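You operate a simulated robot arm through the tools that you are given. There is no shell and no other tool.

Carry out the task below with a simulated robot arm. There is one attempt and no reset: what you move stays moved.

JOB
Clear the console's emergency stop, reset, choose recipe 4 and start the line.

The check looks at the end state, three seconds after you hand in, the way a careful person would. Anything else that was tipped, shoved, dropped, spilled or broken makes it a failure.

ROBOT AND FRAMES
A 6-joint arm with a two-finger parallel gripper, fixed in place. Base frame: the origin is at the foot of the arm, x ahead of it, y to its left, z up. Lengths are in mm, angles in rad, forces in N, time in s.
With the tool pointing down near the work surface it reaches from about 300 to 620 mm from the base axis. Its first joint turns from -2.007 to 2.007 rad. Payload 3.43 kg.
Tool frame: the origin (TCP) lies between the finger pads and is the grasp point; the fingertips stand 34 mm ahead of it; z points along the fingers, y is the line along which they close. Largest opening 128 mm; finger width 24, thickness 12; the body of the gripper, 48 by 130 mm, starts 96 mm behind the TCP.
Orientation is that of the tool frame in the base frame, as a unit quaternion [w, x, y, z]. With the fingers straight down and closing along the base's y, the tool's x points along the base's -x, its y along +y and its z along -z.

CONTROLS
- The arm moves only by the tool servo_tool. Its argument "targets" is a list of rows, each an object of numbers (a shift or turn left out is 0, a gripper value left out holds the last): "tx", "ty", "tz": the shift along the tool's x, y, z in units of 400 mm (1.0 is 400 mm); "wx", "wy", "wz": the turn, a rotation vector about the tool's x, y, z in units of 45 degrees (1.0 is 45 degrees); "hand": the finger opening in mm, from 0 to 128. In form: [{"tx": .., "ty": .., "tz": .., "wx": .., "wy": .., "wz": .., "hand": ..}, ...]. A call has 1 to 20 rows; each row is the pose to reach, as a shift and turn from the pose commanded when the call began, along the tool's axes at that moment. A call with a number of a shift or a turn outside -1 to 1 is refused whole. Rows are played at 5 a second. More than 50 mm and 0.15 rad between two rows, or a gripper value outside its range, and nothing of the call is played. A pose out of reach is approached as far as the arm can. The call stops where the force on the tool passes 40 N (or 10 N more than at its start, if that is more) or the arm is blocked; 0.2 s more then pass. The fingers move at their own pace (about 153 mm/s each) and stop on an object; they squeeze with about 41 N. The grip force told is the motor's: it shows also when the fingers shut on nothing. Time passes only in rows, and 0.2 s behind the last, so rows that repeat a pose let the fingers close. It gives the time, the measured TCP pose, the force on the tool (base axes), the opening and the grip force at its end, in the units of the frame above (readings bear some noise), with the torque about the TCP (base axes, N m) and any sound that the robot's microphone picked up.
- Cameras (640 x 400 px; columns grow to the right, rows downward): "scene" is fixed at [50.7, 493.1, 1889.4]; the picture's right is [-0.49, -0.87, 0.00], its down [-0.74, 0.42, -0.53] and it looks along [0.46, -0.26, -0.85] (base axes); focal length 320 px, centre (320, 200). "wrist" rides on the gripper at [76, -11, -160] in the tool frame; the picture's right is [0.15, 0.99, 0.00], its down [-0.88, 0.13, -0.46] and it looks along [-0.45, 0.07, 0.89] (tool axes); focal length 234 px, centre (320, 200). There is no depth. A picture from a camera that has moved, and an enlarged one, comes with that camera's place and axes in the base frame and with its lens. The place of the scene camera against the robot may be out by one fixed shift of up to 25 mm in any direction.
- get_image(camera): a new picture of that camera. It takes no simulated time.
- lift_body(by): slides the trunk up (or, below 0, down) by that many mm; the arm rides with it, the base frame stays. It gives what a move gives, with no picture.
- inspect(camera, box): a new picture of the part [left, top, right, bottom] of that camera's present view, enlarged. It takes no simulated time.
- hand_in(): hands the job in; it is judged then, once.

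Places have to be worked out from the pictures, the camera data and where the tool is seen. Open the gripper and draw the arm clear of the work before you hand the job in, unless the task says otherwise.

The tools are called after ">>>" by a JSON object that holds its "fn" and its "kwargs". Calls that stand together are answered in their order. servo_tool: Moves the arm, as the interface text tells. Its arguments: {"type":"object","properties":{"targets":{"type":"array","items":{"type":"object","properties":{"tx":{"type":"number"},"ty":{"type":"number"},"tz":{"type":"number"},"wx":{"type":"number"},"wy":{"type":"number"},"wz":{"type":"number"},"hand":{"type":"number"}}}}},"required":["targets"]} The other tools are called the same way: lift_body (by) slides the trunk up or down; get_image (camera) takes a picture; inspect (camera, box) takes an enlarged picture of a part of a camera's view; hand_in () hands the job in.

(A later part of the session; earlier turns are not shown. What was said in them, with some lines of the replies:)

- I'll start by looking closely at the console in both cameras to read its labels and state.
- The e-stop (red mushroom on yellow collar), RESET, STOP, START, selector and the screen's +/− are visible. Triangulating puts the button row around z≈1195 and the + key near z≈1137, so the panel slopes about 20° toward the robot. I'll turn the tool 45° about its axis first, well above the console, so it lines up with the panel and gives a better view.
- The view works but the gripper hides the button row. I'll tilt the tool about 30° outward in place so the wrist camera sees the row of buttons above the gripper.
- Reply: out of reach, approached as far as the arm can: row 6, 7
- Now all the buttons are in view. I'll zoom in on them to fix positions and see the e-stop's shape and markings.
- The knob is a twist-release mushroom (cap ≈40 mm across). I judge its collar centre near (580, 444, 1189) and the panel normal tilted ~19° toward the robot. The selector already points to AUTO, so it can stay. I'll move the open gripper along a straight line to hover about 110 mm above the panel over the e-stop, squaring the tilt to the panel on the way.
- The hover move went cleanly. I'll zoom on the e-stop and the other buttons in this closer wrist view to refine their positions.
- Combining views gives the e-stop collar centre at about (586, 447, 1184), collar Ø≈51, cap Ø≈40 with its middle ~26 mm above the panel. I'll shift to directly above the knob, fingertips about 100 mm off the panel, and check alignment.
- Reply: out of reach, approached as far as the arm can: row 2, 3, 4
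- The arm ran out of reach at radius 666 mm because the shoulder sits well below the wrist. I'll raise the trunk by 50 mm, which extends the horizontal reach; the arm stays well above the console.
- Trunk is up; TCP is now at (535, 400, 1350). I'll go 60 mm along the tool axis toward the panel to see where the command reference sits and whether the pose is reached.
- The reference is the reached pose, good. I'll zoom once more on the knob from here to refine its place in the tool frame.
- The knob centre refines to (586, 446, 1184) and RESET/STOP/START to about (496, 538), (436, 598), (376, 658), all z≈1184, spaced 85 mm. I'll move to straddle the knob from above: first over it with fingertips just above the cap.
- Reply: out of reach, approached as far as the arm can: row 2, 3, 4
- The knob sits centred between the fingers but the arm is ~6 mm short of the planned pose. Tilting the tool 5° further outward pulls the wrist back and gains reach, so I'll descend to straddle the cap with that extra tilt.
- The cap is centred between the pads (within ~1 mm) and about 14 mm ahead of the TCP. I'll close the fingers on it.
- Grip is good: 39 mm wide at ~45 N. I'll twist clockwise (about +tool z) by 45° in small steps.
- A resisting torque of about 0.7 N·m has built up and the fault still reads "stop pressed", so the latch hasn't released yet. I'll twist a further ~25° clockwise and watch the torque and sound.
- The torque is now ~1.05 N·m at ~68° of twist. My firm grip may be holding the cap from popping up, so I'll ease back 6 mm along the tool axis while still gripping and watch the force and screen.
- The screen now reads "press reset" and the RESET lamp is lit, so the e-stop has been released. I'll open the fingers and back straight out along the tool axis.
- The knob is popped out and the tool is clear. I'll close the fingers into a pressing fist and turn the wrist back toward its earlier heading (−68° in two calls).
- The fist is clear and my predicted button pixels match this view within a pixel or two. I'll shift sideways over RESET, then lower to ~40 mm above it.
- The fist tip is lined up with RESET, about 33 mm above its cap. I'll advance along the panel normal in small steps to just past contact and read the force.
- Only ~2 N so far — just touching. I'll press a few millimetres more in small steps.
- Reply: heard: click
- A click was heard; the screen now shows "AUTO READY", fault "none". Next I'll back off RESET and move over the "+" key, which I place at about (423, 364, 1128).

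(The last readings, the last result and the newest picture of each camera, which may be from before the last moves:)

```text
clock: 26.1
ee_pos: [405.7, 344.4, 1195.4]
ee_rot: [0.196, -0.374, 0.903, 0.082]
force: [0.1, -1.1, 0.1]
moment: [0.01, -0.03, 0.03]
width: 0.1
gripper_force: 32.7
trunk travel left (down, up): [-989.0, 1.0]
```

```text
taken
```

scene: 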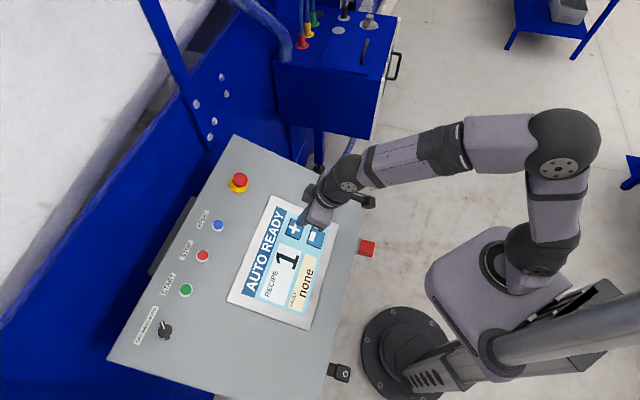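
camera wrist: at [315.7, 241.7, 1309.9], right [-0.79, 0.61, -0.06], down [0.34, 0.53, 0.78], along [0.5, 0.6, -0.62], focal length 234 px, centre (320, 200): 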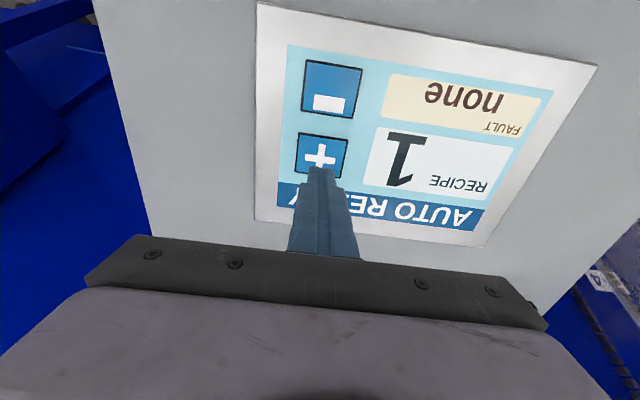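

The fist is lined up with "+", about 38 mm above it. I'll descend in small steps to near contact.

>>> {"fn": "servo_tool", "kwargs": {"targets": [{"tx": 0.007, "ty": 0.002, "tz": 0.04, "hand": 0}, {"tx": 0.011, "ty": 0.002, "tz": 0.07, "hand": 0}, {"tx": 0.013, "ty": 0.002, "tz": 0.08, "hand": 0}, {"tx": 0.0135, "ty": 0.002, "tz": 0.085, "hand": 0}, {"tx": 0.0135, "ty": 0.002, "tz": 0.085, "hand": 0}]}}

>>> {"fn": "inspect", "kwargs": {"camera": "wrist", "box": [240, 40, 560, 240]}}

>>> {"fn": "inspect", "kwargs": {"camera": "scene", "box": [220, 180, 360, 340]}}

```text
clock: 27.3
ee_pos: [408.0, 351.0, 1161.7]
ee_rot: [0.196, -0.374, 0.903, 0.081]
force: [0.1, 0.4, -0.5]
moment: [0.03, -0.01, 0.0]
width: 0.0
gripper_force: 32.8
trunk travel left (down, up): [-989.0, 1.0]
```

```text
2.00 times, centred on (400, 140) of wrist
camera zoom: at [320.3, 247.3, 1276.9], right [-0.79, 0.61, -0.06], down [0.34, 0.53, 0.78], along [0.5, 0.6, -0.62], focal length 468 px, centre (160, 320)
```

zoom: 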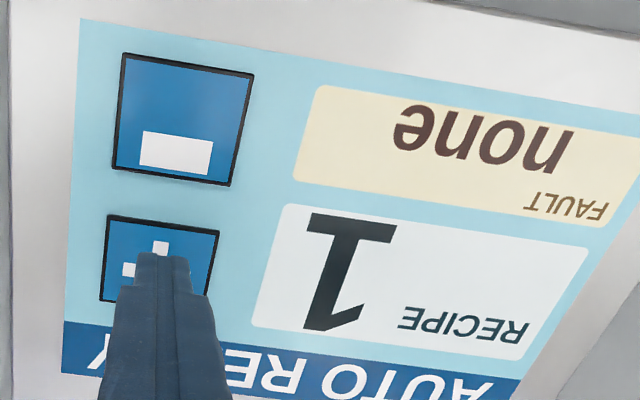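

```text
2.50 times, centred on (290, 260) of scene
camera zoom: at [50.7, 493.1, 1889.4], right [-0.49, -0.87, 0.0], down [-0.74, 0.42, -0.53], along [0.46, -0.26, -0.85], focal length 800 px, centre (395, 50)
```

zoom: 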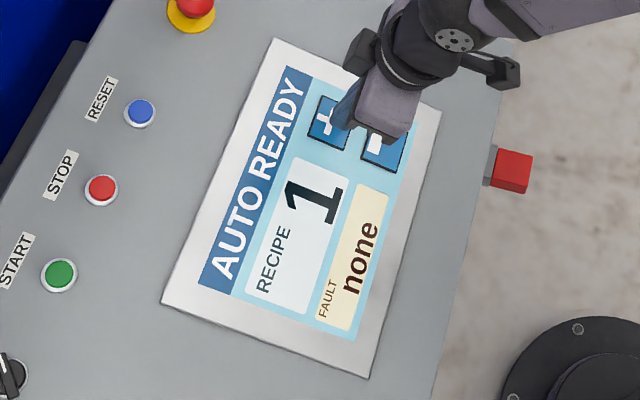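

Tip is over the key, no contact yet. I'll go on in ~1.5 mm steps and listen for the click.

>>> {"fn": "servo_tool", "kwargs": {"targets": [{"tx": 0.0003, "tz": 0.004, "hand": 0}, {"tx": 0.0006, "tz": 0.008, "hand": 0}, {"tx": 0.001, "tz": 0.012, "hand": 0}]}}

>>> {"fn": "inspect", "kwargs": {"camera": "scene", "box": [220, 180, 360, 340]}}

```text
clock: 28.1
ee_pos: [409.6, 353.0, 1157.3]
ee_rot: [0.196, -0.374, 0.903, 0.081]
force: [0.4, -0.2, 0.0]
moment: [0.03, 0.0, 0.0]
width: 0.0
gripper_force: 32.9
trunk travel left (down, up): [-989.0, 1.0]
```

```text
2.50 times, centred on (290, 260) of scene
camera zoom: at [50.7, 493.1, 1889.4], right [-0.49, -0.87, 0.0], down [-0.74, 0.42, -0.53], along [0.46, -0.26, -0.85], focal length 800 px, centre (395, 50)
```

zoom: 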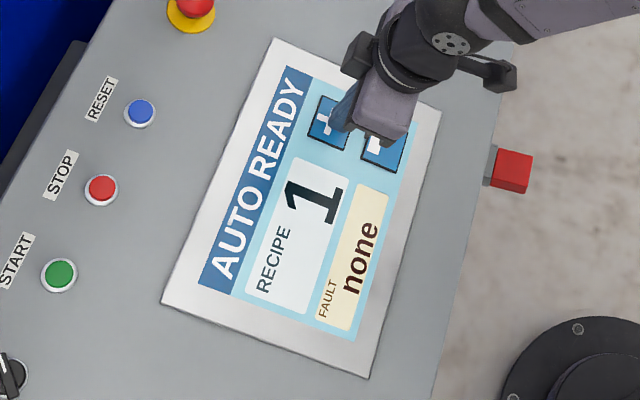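

No contact yet; I continue with another few millimetres in small steps.

>>> {"fn": "servo_tool", "kwargs": {"targets": [{"tx": 0.0003, "tz": 0.004, "hand": 0}, {"tx": 0.0006, "tz": 0.008, "hand": 0}, {"tx": 0.0006, "tz": 0.008, "hand": 0}]}}

>>> {"fn": "inspect", "kwargs": {"camera": "scene", "box": [220, 180, 360, 340]}}

```text
clock: 28.9
ee_pos: [410.2, 353.4, 1155.0]
ee_rot: [0.196, -0.375, 0.903, 0.082]
force: [-0.1, 0.3, -0.2]
moment: [0.0, 0.0, 0.0]
width: 0.0
gripper_force: 32.5
trunk travel left (down, up): [-989.0, 1.0]
```

```text
2.50 times, centred on (290, 260) of scene
camera zoom: at [50.7, 493.1, 1889.4], right [-0.49, -0.87, 0.0], down [-0.74, 0.42, -0.53], along [0.46, -0.26, -0.85], focal length 800 px, centre (395, 50)
```

zoom: 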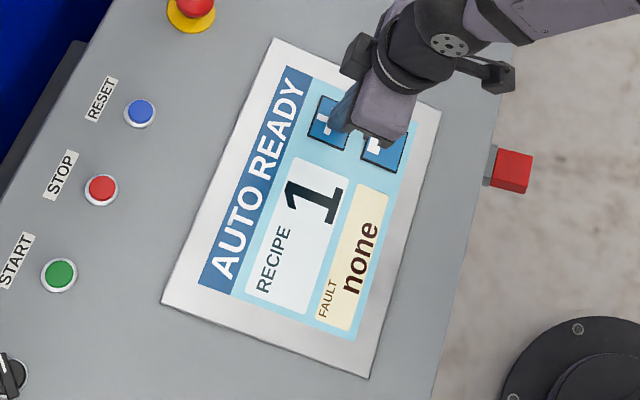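

Still free — the tip should be within a couple of mm of the key. I'll continue in the same small steps.

>>> {"fn": "servo_tool", "kwargs": {"targets": [{"tx": 0.0003, "tz": 0.004, "hand": 0}, {"tx": 0.0006, "tz": 0.008, "hand": 0}, {"tx": 0.0006, "tz": 0.008, "hand": 0}]}}

>>> {"fn": "inspect", "kwargs": {"camera": "scene", "box": [220, 180, 360, 340]}}

>>> {"fn": "inspect", "kwargs": {"camera": "wrist", "box": [260, 100, 400, 220]}}

```text
clock: 29.7
ee_pos: [410.6, 355.6, 1151.9]
ee_rot: [0.195, -0.374, 0.903, 0.081]
force: [0.0, -1.0, 0.9]
moment: [-0.01, 0.02, 0.02]
width: 0.3
gripper_force: 33.2
trunk travel left (down, up): [-989.0, 1.0]
```

```text
2.50 times, centred on (290, 260) of scene
camera zoom: at [50.7, 493.1, 1889.4], right [-0.49, -0.87, 0.0], down [-0.74, 0.42, -0.53], along [0.46, -0.26, -0.85], focal length 800 px, centre (395, 50)
```

zoom: 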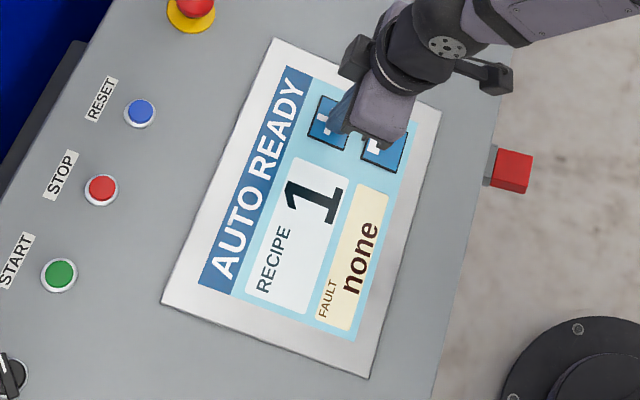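

```text
3.33 times, centred on (330, 160) of wrist
camera zoom: at [323.2, 251.3, 1265.8], right [-0.79, 0.61, -0.06], down [0.34, 0.53, 0.78], along [0.5, 0.6, -0.62], focal length 781 px, centre (287, 333)
```

zoom: 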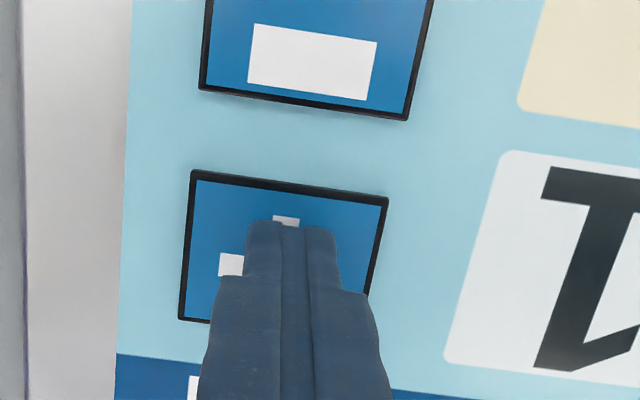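

Nearly touching the key centre (force ~1 N). A further 3 mm in small steps.

>>> {"fn": "servo_tool", "kwargs": {"targets": [{"tx": 0.0002, "tz": 0.003, "hand": 0}, {"tx": 0.0005, "tz": 0.006, "hand": 0}]}}

>>> {"fn": "inspect", "kwargs": {"camera": "scene", "box": [220, 180, 360, 340]}}

```text
clock: 30.3
ee_pos: [412.8, 354.2, 1149.8]
ee_rot: [0.196, -0.374, 0.903, 0.082]
force: [-0.8, 0.7, 0.9]
moment: [0.0, -0.04, -0.02]
width: 0.1
gripper_force: 33.0
trunk travel left (down, up): [-989.0, 1.0]
```

```text
2.50 times, centred on (290, 260) of scene
camera zoom: at [50.7, 493.1, 1889.4], right [-0.49, -0.87, 0.0], down [-0.74, 0.42, -0.53], along [0.46, -0.26, -0.85], focal length 800 px, centre (395, 50)
```

zoom: 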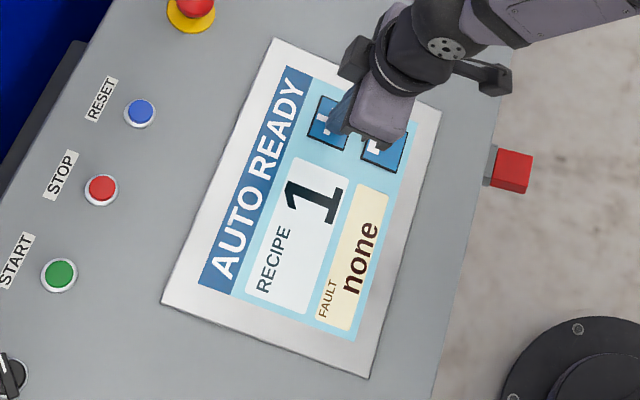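

Still no click; I'll keep advancing 2–3 mm at a time and read the force.

>>> {"fn": "servo_tool", "kwargs": {"targets": [{"tx": 0.0002, "tz": 0.003, "hand": 0}, {"tx": 0.0005, "tz": 0.006, "hand": 0}]}}

>>> {"fn": "inspect", "kwargs": {"camera": "scene", "box": [220, 180, 360, 340]}}

```text
clock: 30.9
ee_pos: [412.0, 355.7, 1148.1]
ee_rot: [0.196, -0.374, 0.903, 0.082]
force: [-0.9, -0.7, 3.5]
moment: [-0.01, 0.04, 0.01]
width: 0.0
gripper_force: 33.1
trunk travel left (down, up): [-989.0, 1.0]
heard: click
```

```text
2.50 times, centred on (290, 260) of scene
camera zoom: at [50.7, 493.1, 1889.4], right [-0.49, -0.87, 0.0], down [-0.74, 0.42, -0.53], along [0.46, -0.26, -0.85], focal length 800 px, centre (395, 50)
```

zoom: 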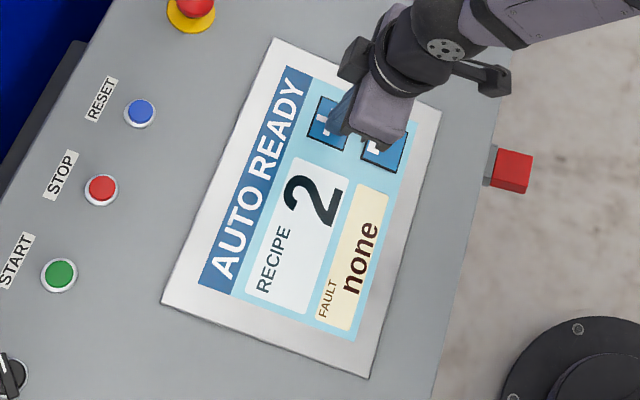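

Click heard and the recipe went to 2. I'll back off 10 mm and press again to the same depth.

>>> {"fn": "servo_tool", "kwargs": {"targets": [{"tx": -0.001, "tz": -0.012, "hand": 0}, {"tx": -0.002, "tz": -0.025, "hand": 0}, {"tx": -0.002, "tz": -0.025, "hand": 0}, {"tx": -0.001, "tz": -0.012, "hand": 0}, {"tx": -0.0005, "tz": -0.005, "hand": 0}, {"tz": 0.001, "hand": 0}]}}

>>> {"fn": "inspect", "kwargs": {"camera": "scene", "box": [220, 180, 360, 340]}}

```text
clock: 32.3
ee_pos: [413.4, 354.7, 1146.9]
ee_rot: [0.196, -0.375, 0.902, 0.082]
force: [-0.4, -0.8, 4.1]
moment: [0.0, 0.03, -0.01]
width: 0.0
gripper_force: 33.5
trunk travel left (down, up): [-989.0, 1.0]
heard: click
```

```text
2.50 times, centred on (290, 260) of scene
camera zoom: at [50.7, 493.1, 1889.4], right [-0.49, -0.87, 0.0], down [-0.74, 0.42, -0.53], along [0.46, -0.26, -0.85], focal length 800 px, centre (395, 50)
```

zoom: 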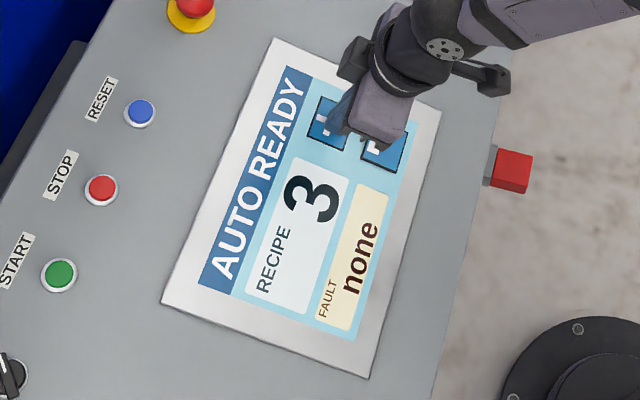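

Recipe is now 3. One more identical press for recipe 4.

>>> {"fn": "servo_tool", "kwargs": {"targets": [{"tx": -0.001, "tz": -0.012, "hand": 0}, {"tx": -0.002, "tz": -0.025, "hand": 0}, {"tx": -0.002, "tz": -0.025, "hand": 0}, {"tx": -0.001, "tz": -0.012, "hand": 0}, {"tx": -0.0005, "tz": -0.005, "hand": 0}, {"tz": 0.0005, "hand": 0}]}}

>>> {"fn": "inspect", "kwargs": {"camera": "scene", "box": [220, 180, 360, 340]}}

```text
clock: 33.7
ee_pos: [412.8, 355.1, 1147.2]
ee_rot: [0.197, -0.374, 0.902, 0.082]
force: [-1.9, -0.3, 4.1]
moment: [-0.01, 0.02, 0.01]
width: 0.0
gripper_force: 33.3
trunk travel left (down, up): [-989.0, 1.0]
heard: click
```

```text
2.50 times, centred on (290, 260) of scene
camera zoom: at [50.7, 493.1, 1889.4], right [-0.49, -0.87, 0.0], down [-0.74, 0.42, -0.53], along [0.46, -0.26, -0.85], focal length 800 px, centre (395, 50)
```

zoom: 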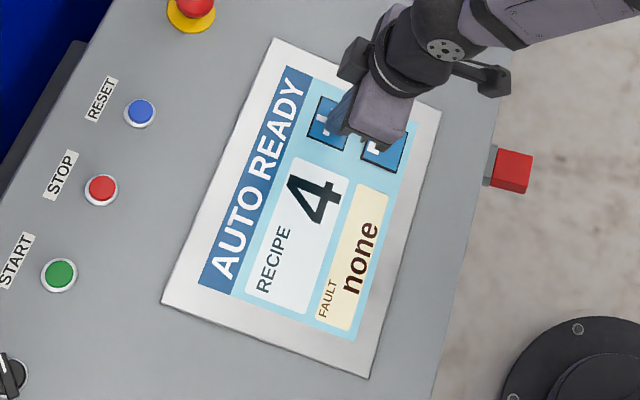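

Recipe 4 is selected with "AUTO READY". Next I'll withdraw 80 mm from the screen and travel to hover ~50 mm above START, tilting and yawing the tool a bit further outward for the extra reach needed there.

>>> {"fn": "servo_tool", "kwargs": {"targets": [{"tz": -0.1, "hand": 0}, {"tz": -0.2, "hand": 0}, {"tx": -0.067, "ty": 0.084, "tz": -0.1855, "wx": -0.016, "wy": -0.022, "wz": -0.035, "hand": 0}, {"tx": -0.134, "ty": 0.169, "tz": -0.171, "wx": -0.031, "wy": -0.044, "wz": -0.069, "hand": 0}, {"tx": -0.201, "ty": 0.253, "tz": -0.1565, "wx": -0.047, "wy": -0.066, "wz": -0.104, "hand": 0}, {"tx": -0.2675, "ty": 0.337, "tz": -0.142, "wx": -0.063, "wy": -0.0885, "wz": -0.139, "hand": 0}, {"tx": -0.3345, "ty": 0.4215, "tz": -0.1275, "wx": -0.0785, "wy": -0.1105, "wz": -0.1735, "hand": 0}, {"tx": -0.4015, "ty": 0.506, "tz": -0.113, "wx": -0.094, "wy": -0.133, "wz": -0.208, "hand": 0}, {"tx": -0.4685, "ty": 0.5905, "tz": -0.0985, "wx": -0.11, "wy": -0.155, "wz": -0.243, "hand": 0}, {"tx": -0.4685, "ty": 0.5905, "tz": -0.0985, "wx": -0.11, "wy": -0.155, "wz": -0.243, "hand": 0}]}}

>>> {"fn": "get_image", "kwargs": {"camera": "wrist"}}

>>> {"fn": "get_image", "kwargs": {"camera": "scene"}}

```text
clock: 35.9
ee_pos: [355.3, 628.7, 1258.9]
ee_rot: [0.241, -0.461, 0.845, 0.123]
force: [0.2, 0.0, 0.2]
moment: [0.01, -0.02, 0.0]
width: 0.0
gripper_force: 33.0
trunk travel left (down, up): [-989.0, 1.0]
```

```text
taken
camera wrist: at [281.4, 500.4, 1356.9], right [-0.9, 0.43, -0.09], down [0.16, 0.51, 0.85], along [0.41, 0.74, -0.53], focal length 234 px, centre (320, 200)
```

wrist: 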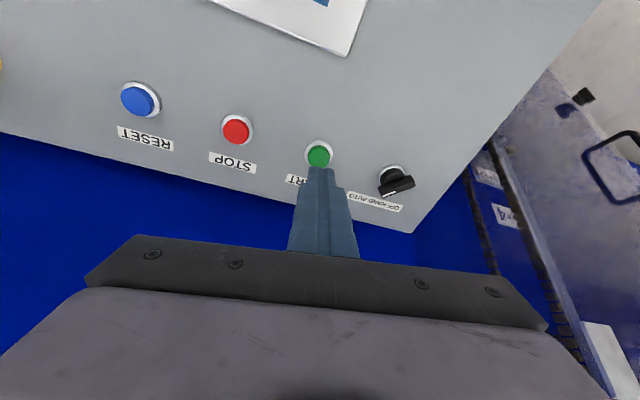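

```text
taken
```

scene: 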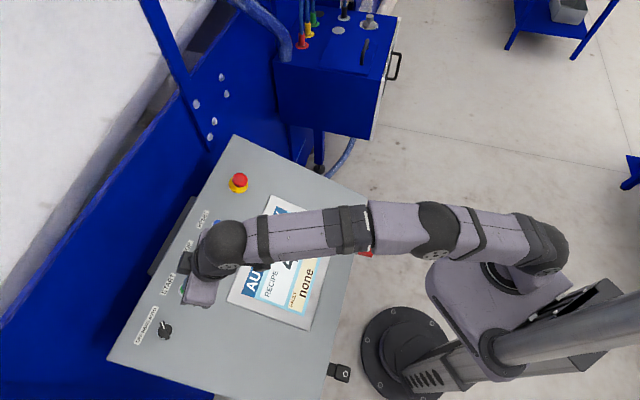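

START sits right under the fist tip in the wrist view, and my prediction matches its pixel position. I'll lower along the panel normal to just above the cap, stopping before contact.

>>> {"fn": "servo_tool", "kwargs": {"targets": [{"tx": -0.0025, "tz": 0.05, "hand": 0}, {"tx": 0.005, "tz": 0.0845, "hand": 0}, {"tx": 0.007, "tz": 0.094, "hand": 0}, {"tx": 0.008, "tz": 0.099, "hand": 0}, {"tx": 0.008, "tz": 0.099, "hand": 0}]}}

>>> {"fn": "inspect", "kwargs": {"camera": "wrist", "box": [220, 80, 440, 220]}}

>>> {"fn": "inspect", "kwargs": {"camera": "scene", "box": [130, 180, 350, 340]}}

```text
clock: 37.1
ee_pos: [366.1, 646.7, 1225.6]
ee_rot: [0.241, -0.46, 0.845, 0.123]
force: [0.0, 0.3, 0.3]
moment: [0.0, -0.03, 0.0]
width: 0.1
gripper_force: 32.5
trunk travel left (down, up): [-989.0, 1.0]
```

```text
2.86 times, centred on (330, 150) of wrist
camera zoom: at [292.7, 517.0, 1322.3], right [-0.9, 0.43, -0.09], down [0.16, 0.51, 0.85], along [0.41, 0.74, -0.53], focal length 669 px, centre (291, 343)
```

zoom: 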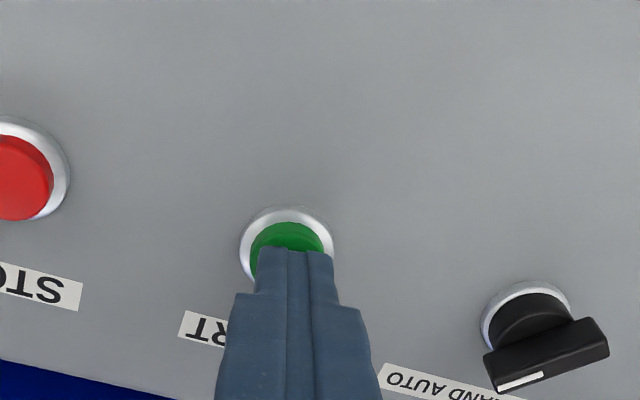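

```text
2.50 times, centred on (240, 260) of scene
camera zoom: at [50.7, 493.1, 1889.4], right [-0.49, -0.87, 0.0], down [-0.74, 0.42, -0.53], along [0.46, -0.26, -0.85], focal length 800 px, centre (520, 50)
```

zoom: 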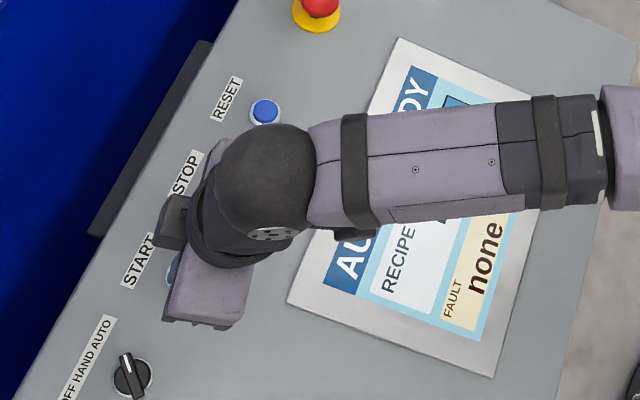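

The tip is about 10 mm above the panel directly over START. I'll press in along the normal in small steps and listen for the click.

>>> {"fn": "servo_tool", "kwargs": {"targets": [{"tx": 0.0025, "tz": 0.0061, "hand": 0}, {"tx": 0.0037, "ty": -0.001, "tz": 0.011, "hand": 0}, {"tx": 0.0047, "ty": -0.001, "tz": 0.0146, "hand": 0}]}}

>>> {"fn": "inspect", "kwargs": {"camera": "scene", "box": [130, 180, 350, 340]}}

>>> {"fn": "inspect", "kwargs": {"camera": "wrist", "box": [220, 80, 440, 220]}}

```text
clock: 37.9
ee_pos: [365.6, 647.6, 1219.8]
ee_rot: [0.242, -0.46, 0.845, 0.124]
force: [0.4, -0.7, 3.7]
moment: [-0.01, -0.03, -0.01]
width: 0.1
gripper_force: 32.9
trunk travel left (down, up): [-989.0, 1.0]
heard: click
```

```text
2.50 times, centred on (240, 260) of scene
camera zoom: at [50.7, 493.1, 1889.4], right [-0.49, -0.87, 0.0], down [-0.74, 0.42, -0.53], along [0.46, -0.26, -0.85], focal length 800 px, centre (520, 50)
```

zoom: 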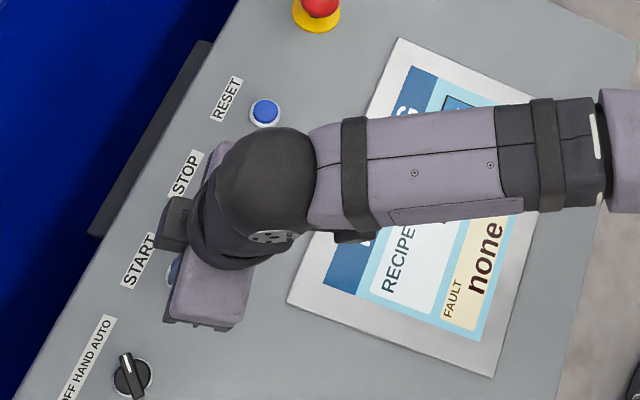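

```text
2.86 times, centred on (330, 150) of wrist
camera zoom: at [293.3, 517.8, 1317.1], right [-0.9, 0.43, -0.09], down [0.16, 0.51, 0.85], along [0.41, 0.74, -0.52], focal length 669 px, centre (291, 343)
```

zoom: 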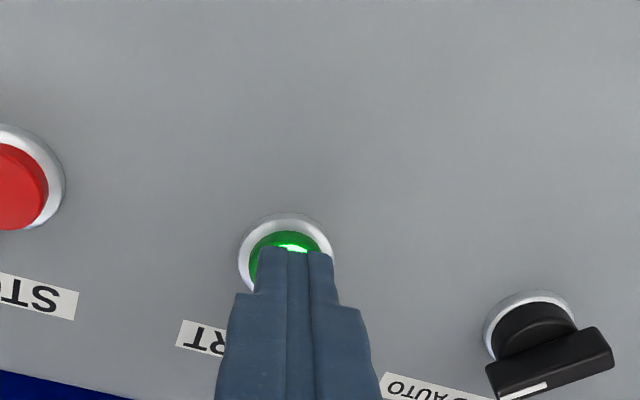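

Click heard and the START lamp is lit green. I'll withdraw straight back along the tool axis, then look at the screen.

>>> {"fn": "servo_tool", "kwargs": {"targets": [{"tz": -0.04, "hand": 0}, {"tz": -0.12, "hand": 0}, {"tz": -0.2, "hand": 0}, {"tz": -0.29, "hand": 0}, {"tz": -0.38, "hand": 0}, {"tz": -0.38, "hand": 0}]}}

>>> {"fn": "get_image", "kwargs": {"camera": "wrist"}}

>>> {"fn": "get_image", "kwargs": {"camera": "scene"}}

```text
clock: 39.3
ee_pos: [320.8, 581.9, 1347.6]
ee_rot: [0.241, -0.46, 0.846, 0.123]
force: [0.2, 0.5, 0.2]
moment: [0.02, 0.01, -0.03]
width: 0.0
gripper_force: 32.6
trunk travel left (down, up): [-989.0, 1.0]
```

```text
taken
camera wrist: at [248.1, 453.1, 1445.0], right [-0.9, 0.43, -0.09], down [0.16, 0.51, 0.84], along [0.41, 0.74, -0.53], focal length 234 px, centre (320, 200)
```

wrist: 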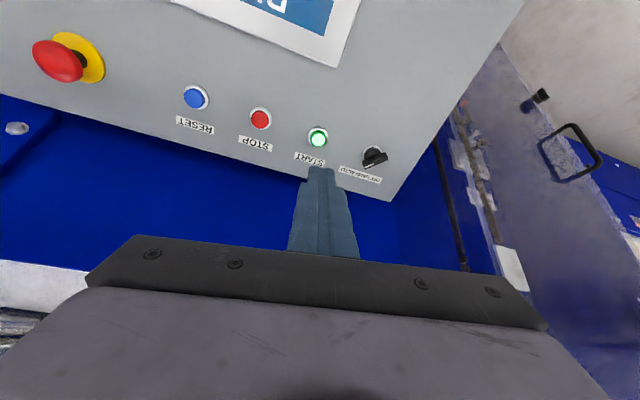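

```text
taken
```

scene: 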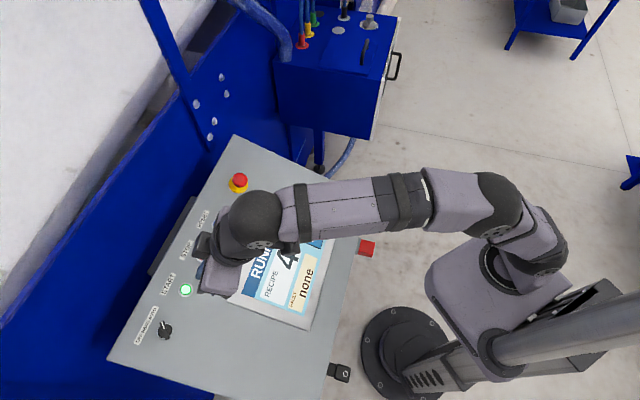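

The screen shows "RUN…" with recipe 4 and fault none. I'll draw the arm back up and away from the console toward its starting area and open the gripper once clear.

>>> {"fn": "servo_tool", "kwargs": {"targets": [{"tx": 0.053, "ty": -0.057, "tz": -0.058, "hand": 0}, {"tx": 0.107, "ty": -0.113, "tz": -0.116, "hand": 0}, {"tx": 0.16, "ty": -0.17, "tz": -0.174, "hand": 0}, {"tx": 0.214, "ty": -0.227, "tz": -0.232, "hand": 30}, {"tx": 0.267, "ty": -0.284, "tz": -0.29, "hand": 60}, {"tx": 0.32, "ty": -0.34, "tz": -0.348, "hand": 90}, {"tx": 0.374, "ty": -0.397, "tz": -0.406, "hand": 110}, {"tx": 0.4275, "ty": -0.454, "tz": -0.464, "hand": 126}, {"tx": 0.4275, "ty": -0.454, "tz": -0.464, "hand": 126}, {"tx": 0.4275, "ty": -0.454, "tz": -0.464, "hand": 126}]}}

>>> {"fn": "get_image", "kwargs": {"camera": "wrist"}}

>>> {"fn": "get_image", "kwargs": {"camera": "scene"}}

```text
clock: 41.5
ee_pos: [341.4, 281.6, 1421.3]
ee_rot: [0.241, -0.461, 0.845, 0.122]
force: [-0.6, -1.0, -0.2]
moment: [0.02, 0.01, 0.01]
width: 126.0
gripper_force: 0.1
trunk travel left (down, up): [-989.0, 1.0]
```

```text
taken
camera wrist: at [268.1, 151.0, 1519.5], right [-0.9, 0.43, -0.09], down [0.16, 0.51, 0.85], along [0.41, 0.74, -0.53], focal length 234 px, centre (320, 200)
```

wrist: 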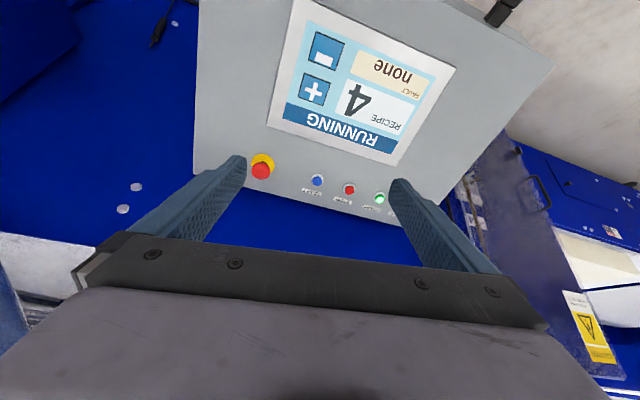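

```text
taken
```

scene: 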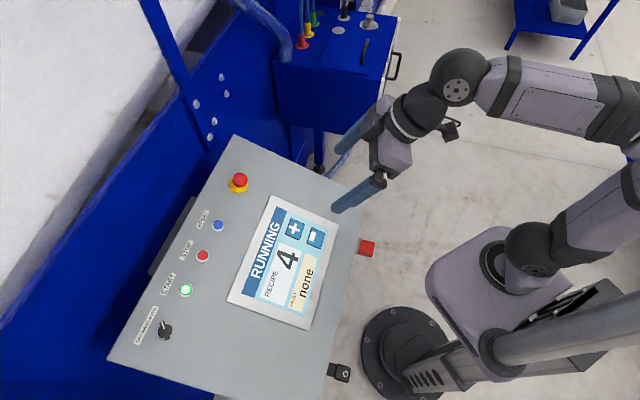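

The screen reads "RUNNING", recipe 4, fault none, and START is lit. I'll wait about two seconds in place and check that the state holds.

>>> {"fn": "servo_tool", "kwargs": {"targets": [{"hand": 126}, {"hand": 126}, {"hand": 126}, {"hand": 126}, {"hand": 126}, {"hand": 126}, {"hand": 126}, {"hand": 126}, {"hand": 126}, {"hand": 126}]}}

>>> {"fn": "inspect", "kwargs": {"camera": "scene", "box": [100, 120, 400, 400]}}

```text
clock: 43.7
ee_pos: [340.9, 282.0, 1421.5]
ee_rot: [0.241, -0.46, 0.845, 0.124]
force: [1.0, -0.2, 0.9]
moment: [-0.01, 0.01, 0.0]
width: 126.0
gripper_force: 0.1
trunk travel left (down, up): [-989.0, 1.0]
```

```text
1.43 times, centred on (250, 260) of scene
camera zoom: at [50.7, 493.1, 1889.4], right [-0.49, -0.87, 0.0], down [-0.74, 0.42, -0.53], along [0.46, -0.26, -0.85], focal length 457 px, centre (420, 114)
```

zoom: 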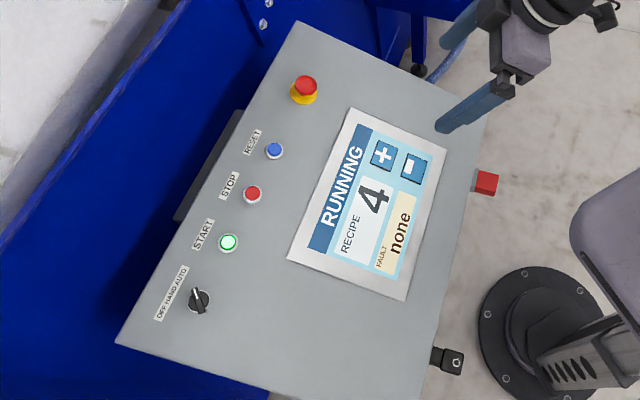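

The state holds: RUNNING, recipe 4, no fault, e-stop out, selector untouched on AUTO, gripper open and the arm clear of the console. I'm handing the job in.

>>> {"fn": "hand_in", "kwargs": {}}

```text
The job is handed in.
```

The line is running on recipe 4, and the console shows "RUNNING" with fault "none". The START lamp is lit, and the state held for the two seconds I watched before handing in.

- **Emergency stop:** I twisted the knob clockwise about 68° and eased it back 6 mm. The fault then changed from "stop pressed" to "press reset".
- **Reset:** One press took the screen to "AUTO READY" with no fault.
- **Recipe:** Three presses of "+" took it from 1 to 4.
- **Start:** One press, with a click, lit the START lamp; once the arm was clear the screen read "RUNNING".

The mode selector was already on AUTO and I left it there. I touched nothing else on the console. The trunk is 52 mm higher than it started, because the arm could not reach the e-stop otherwise. The gripper is open and the arm is drawn back from the console.
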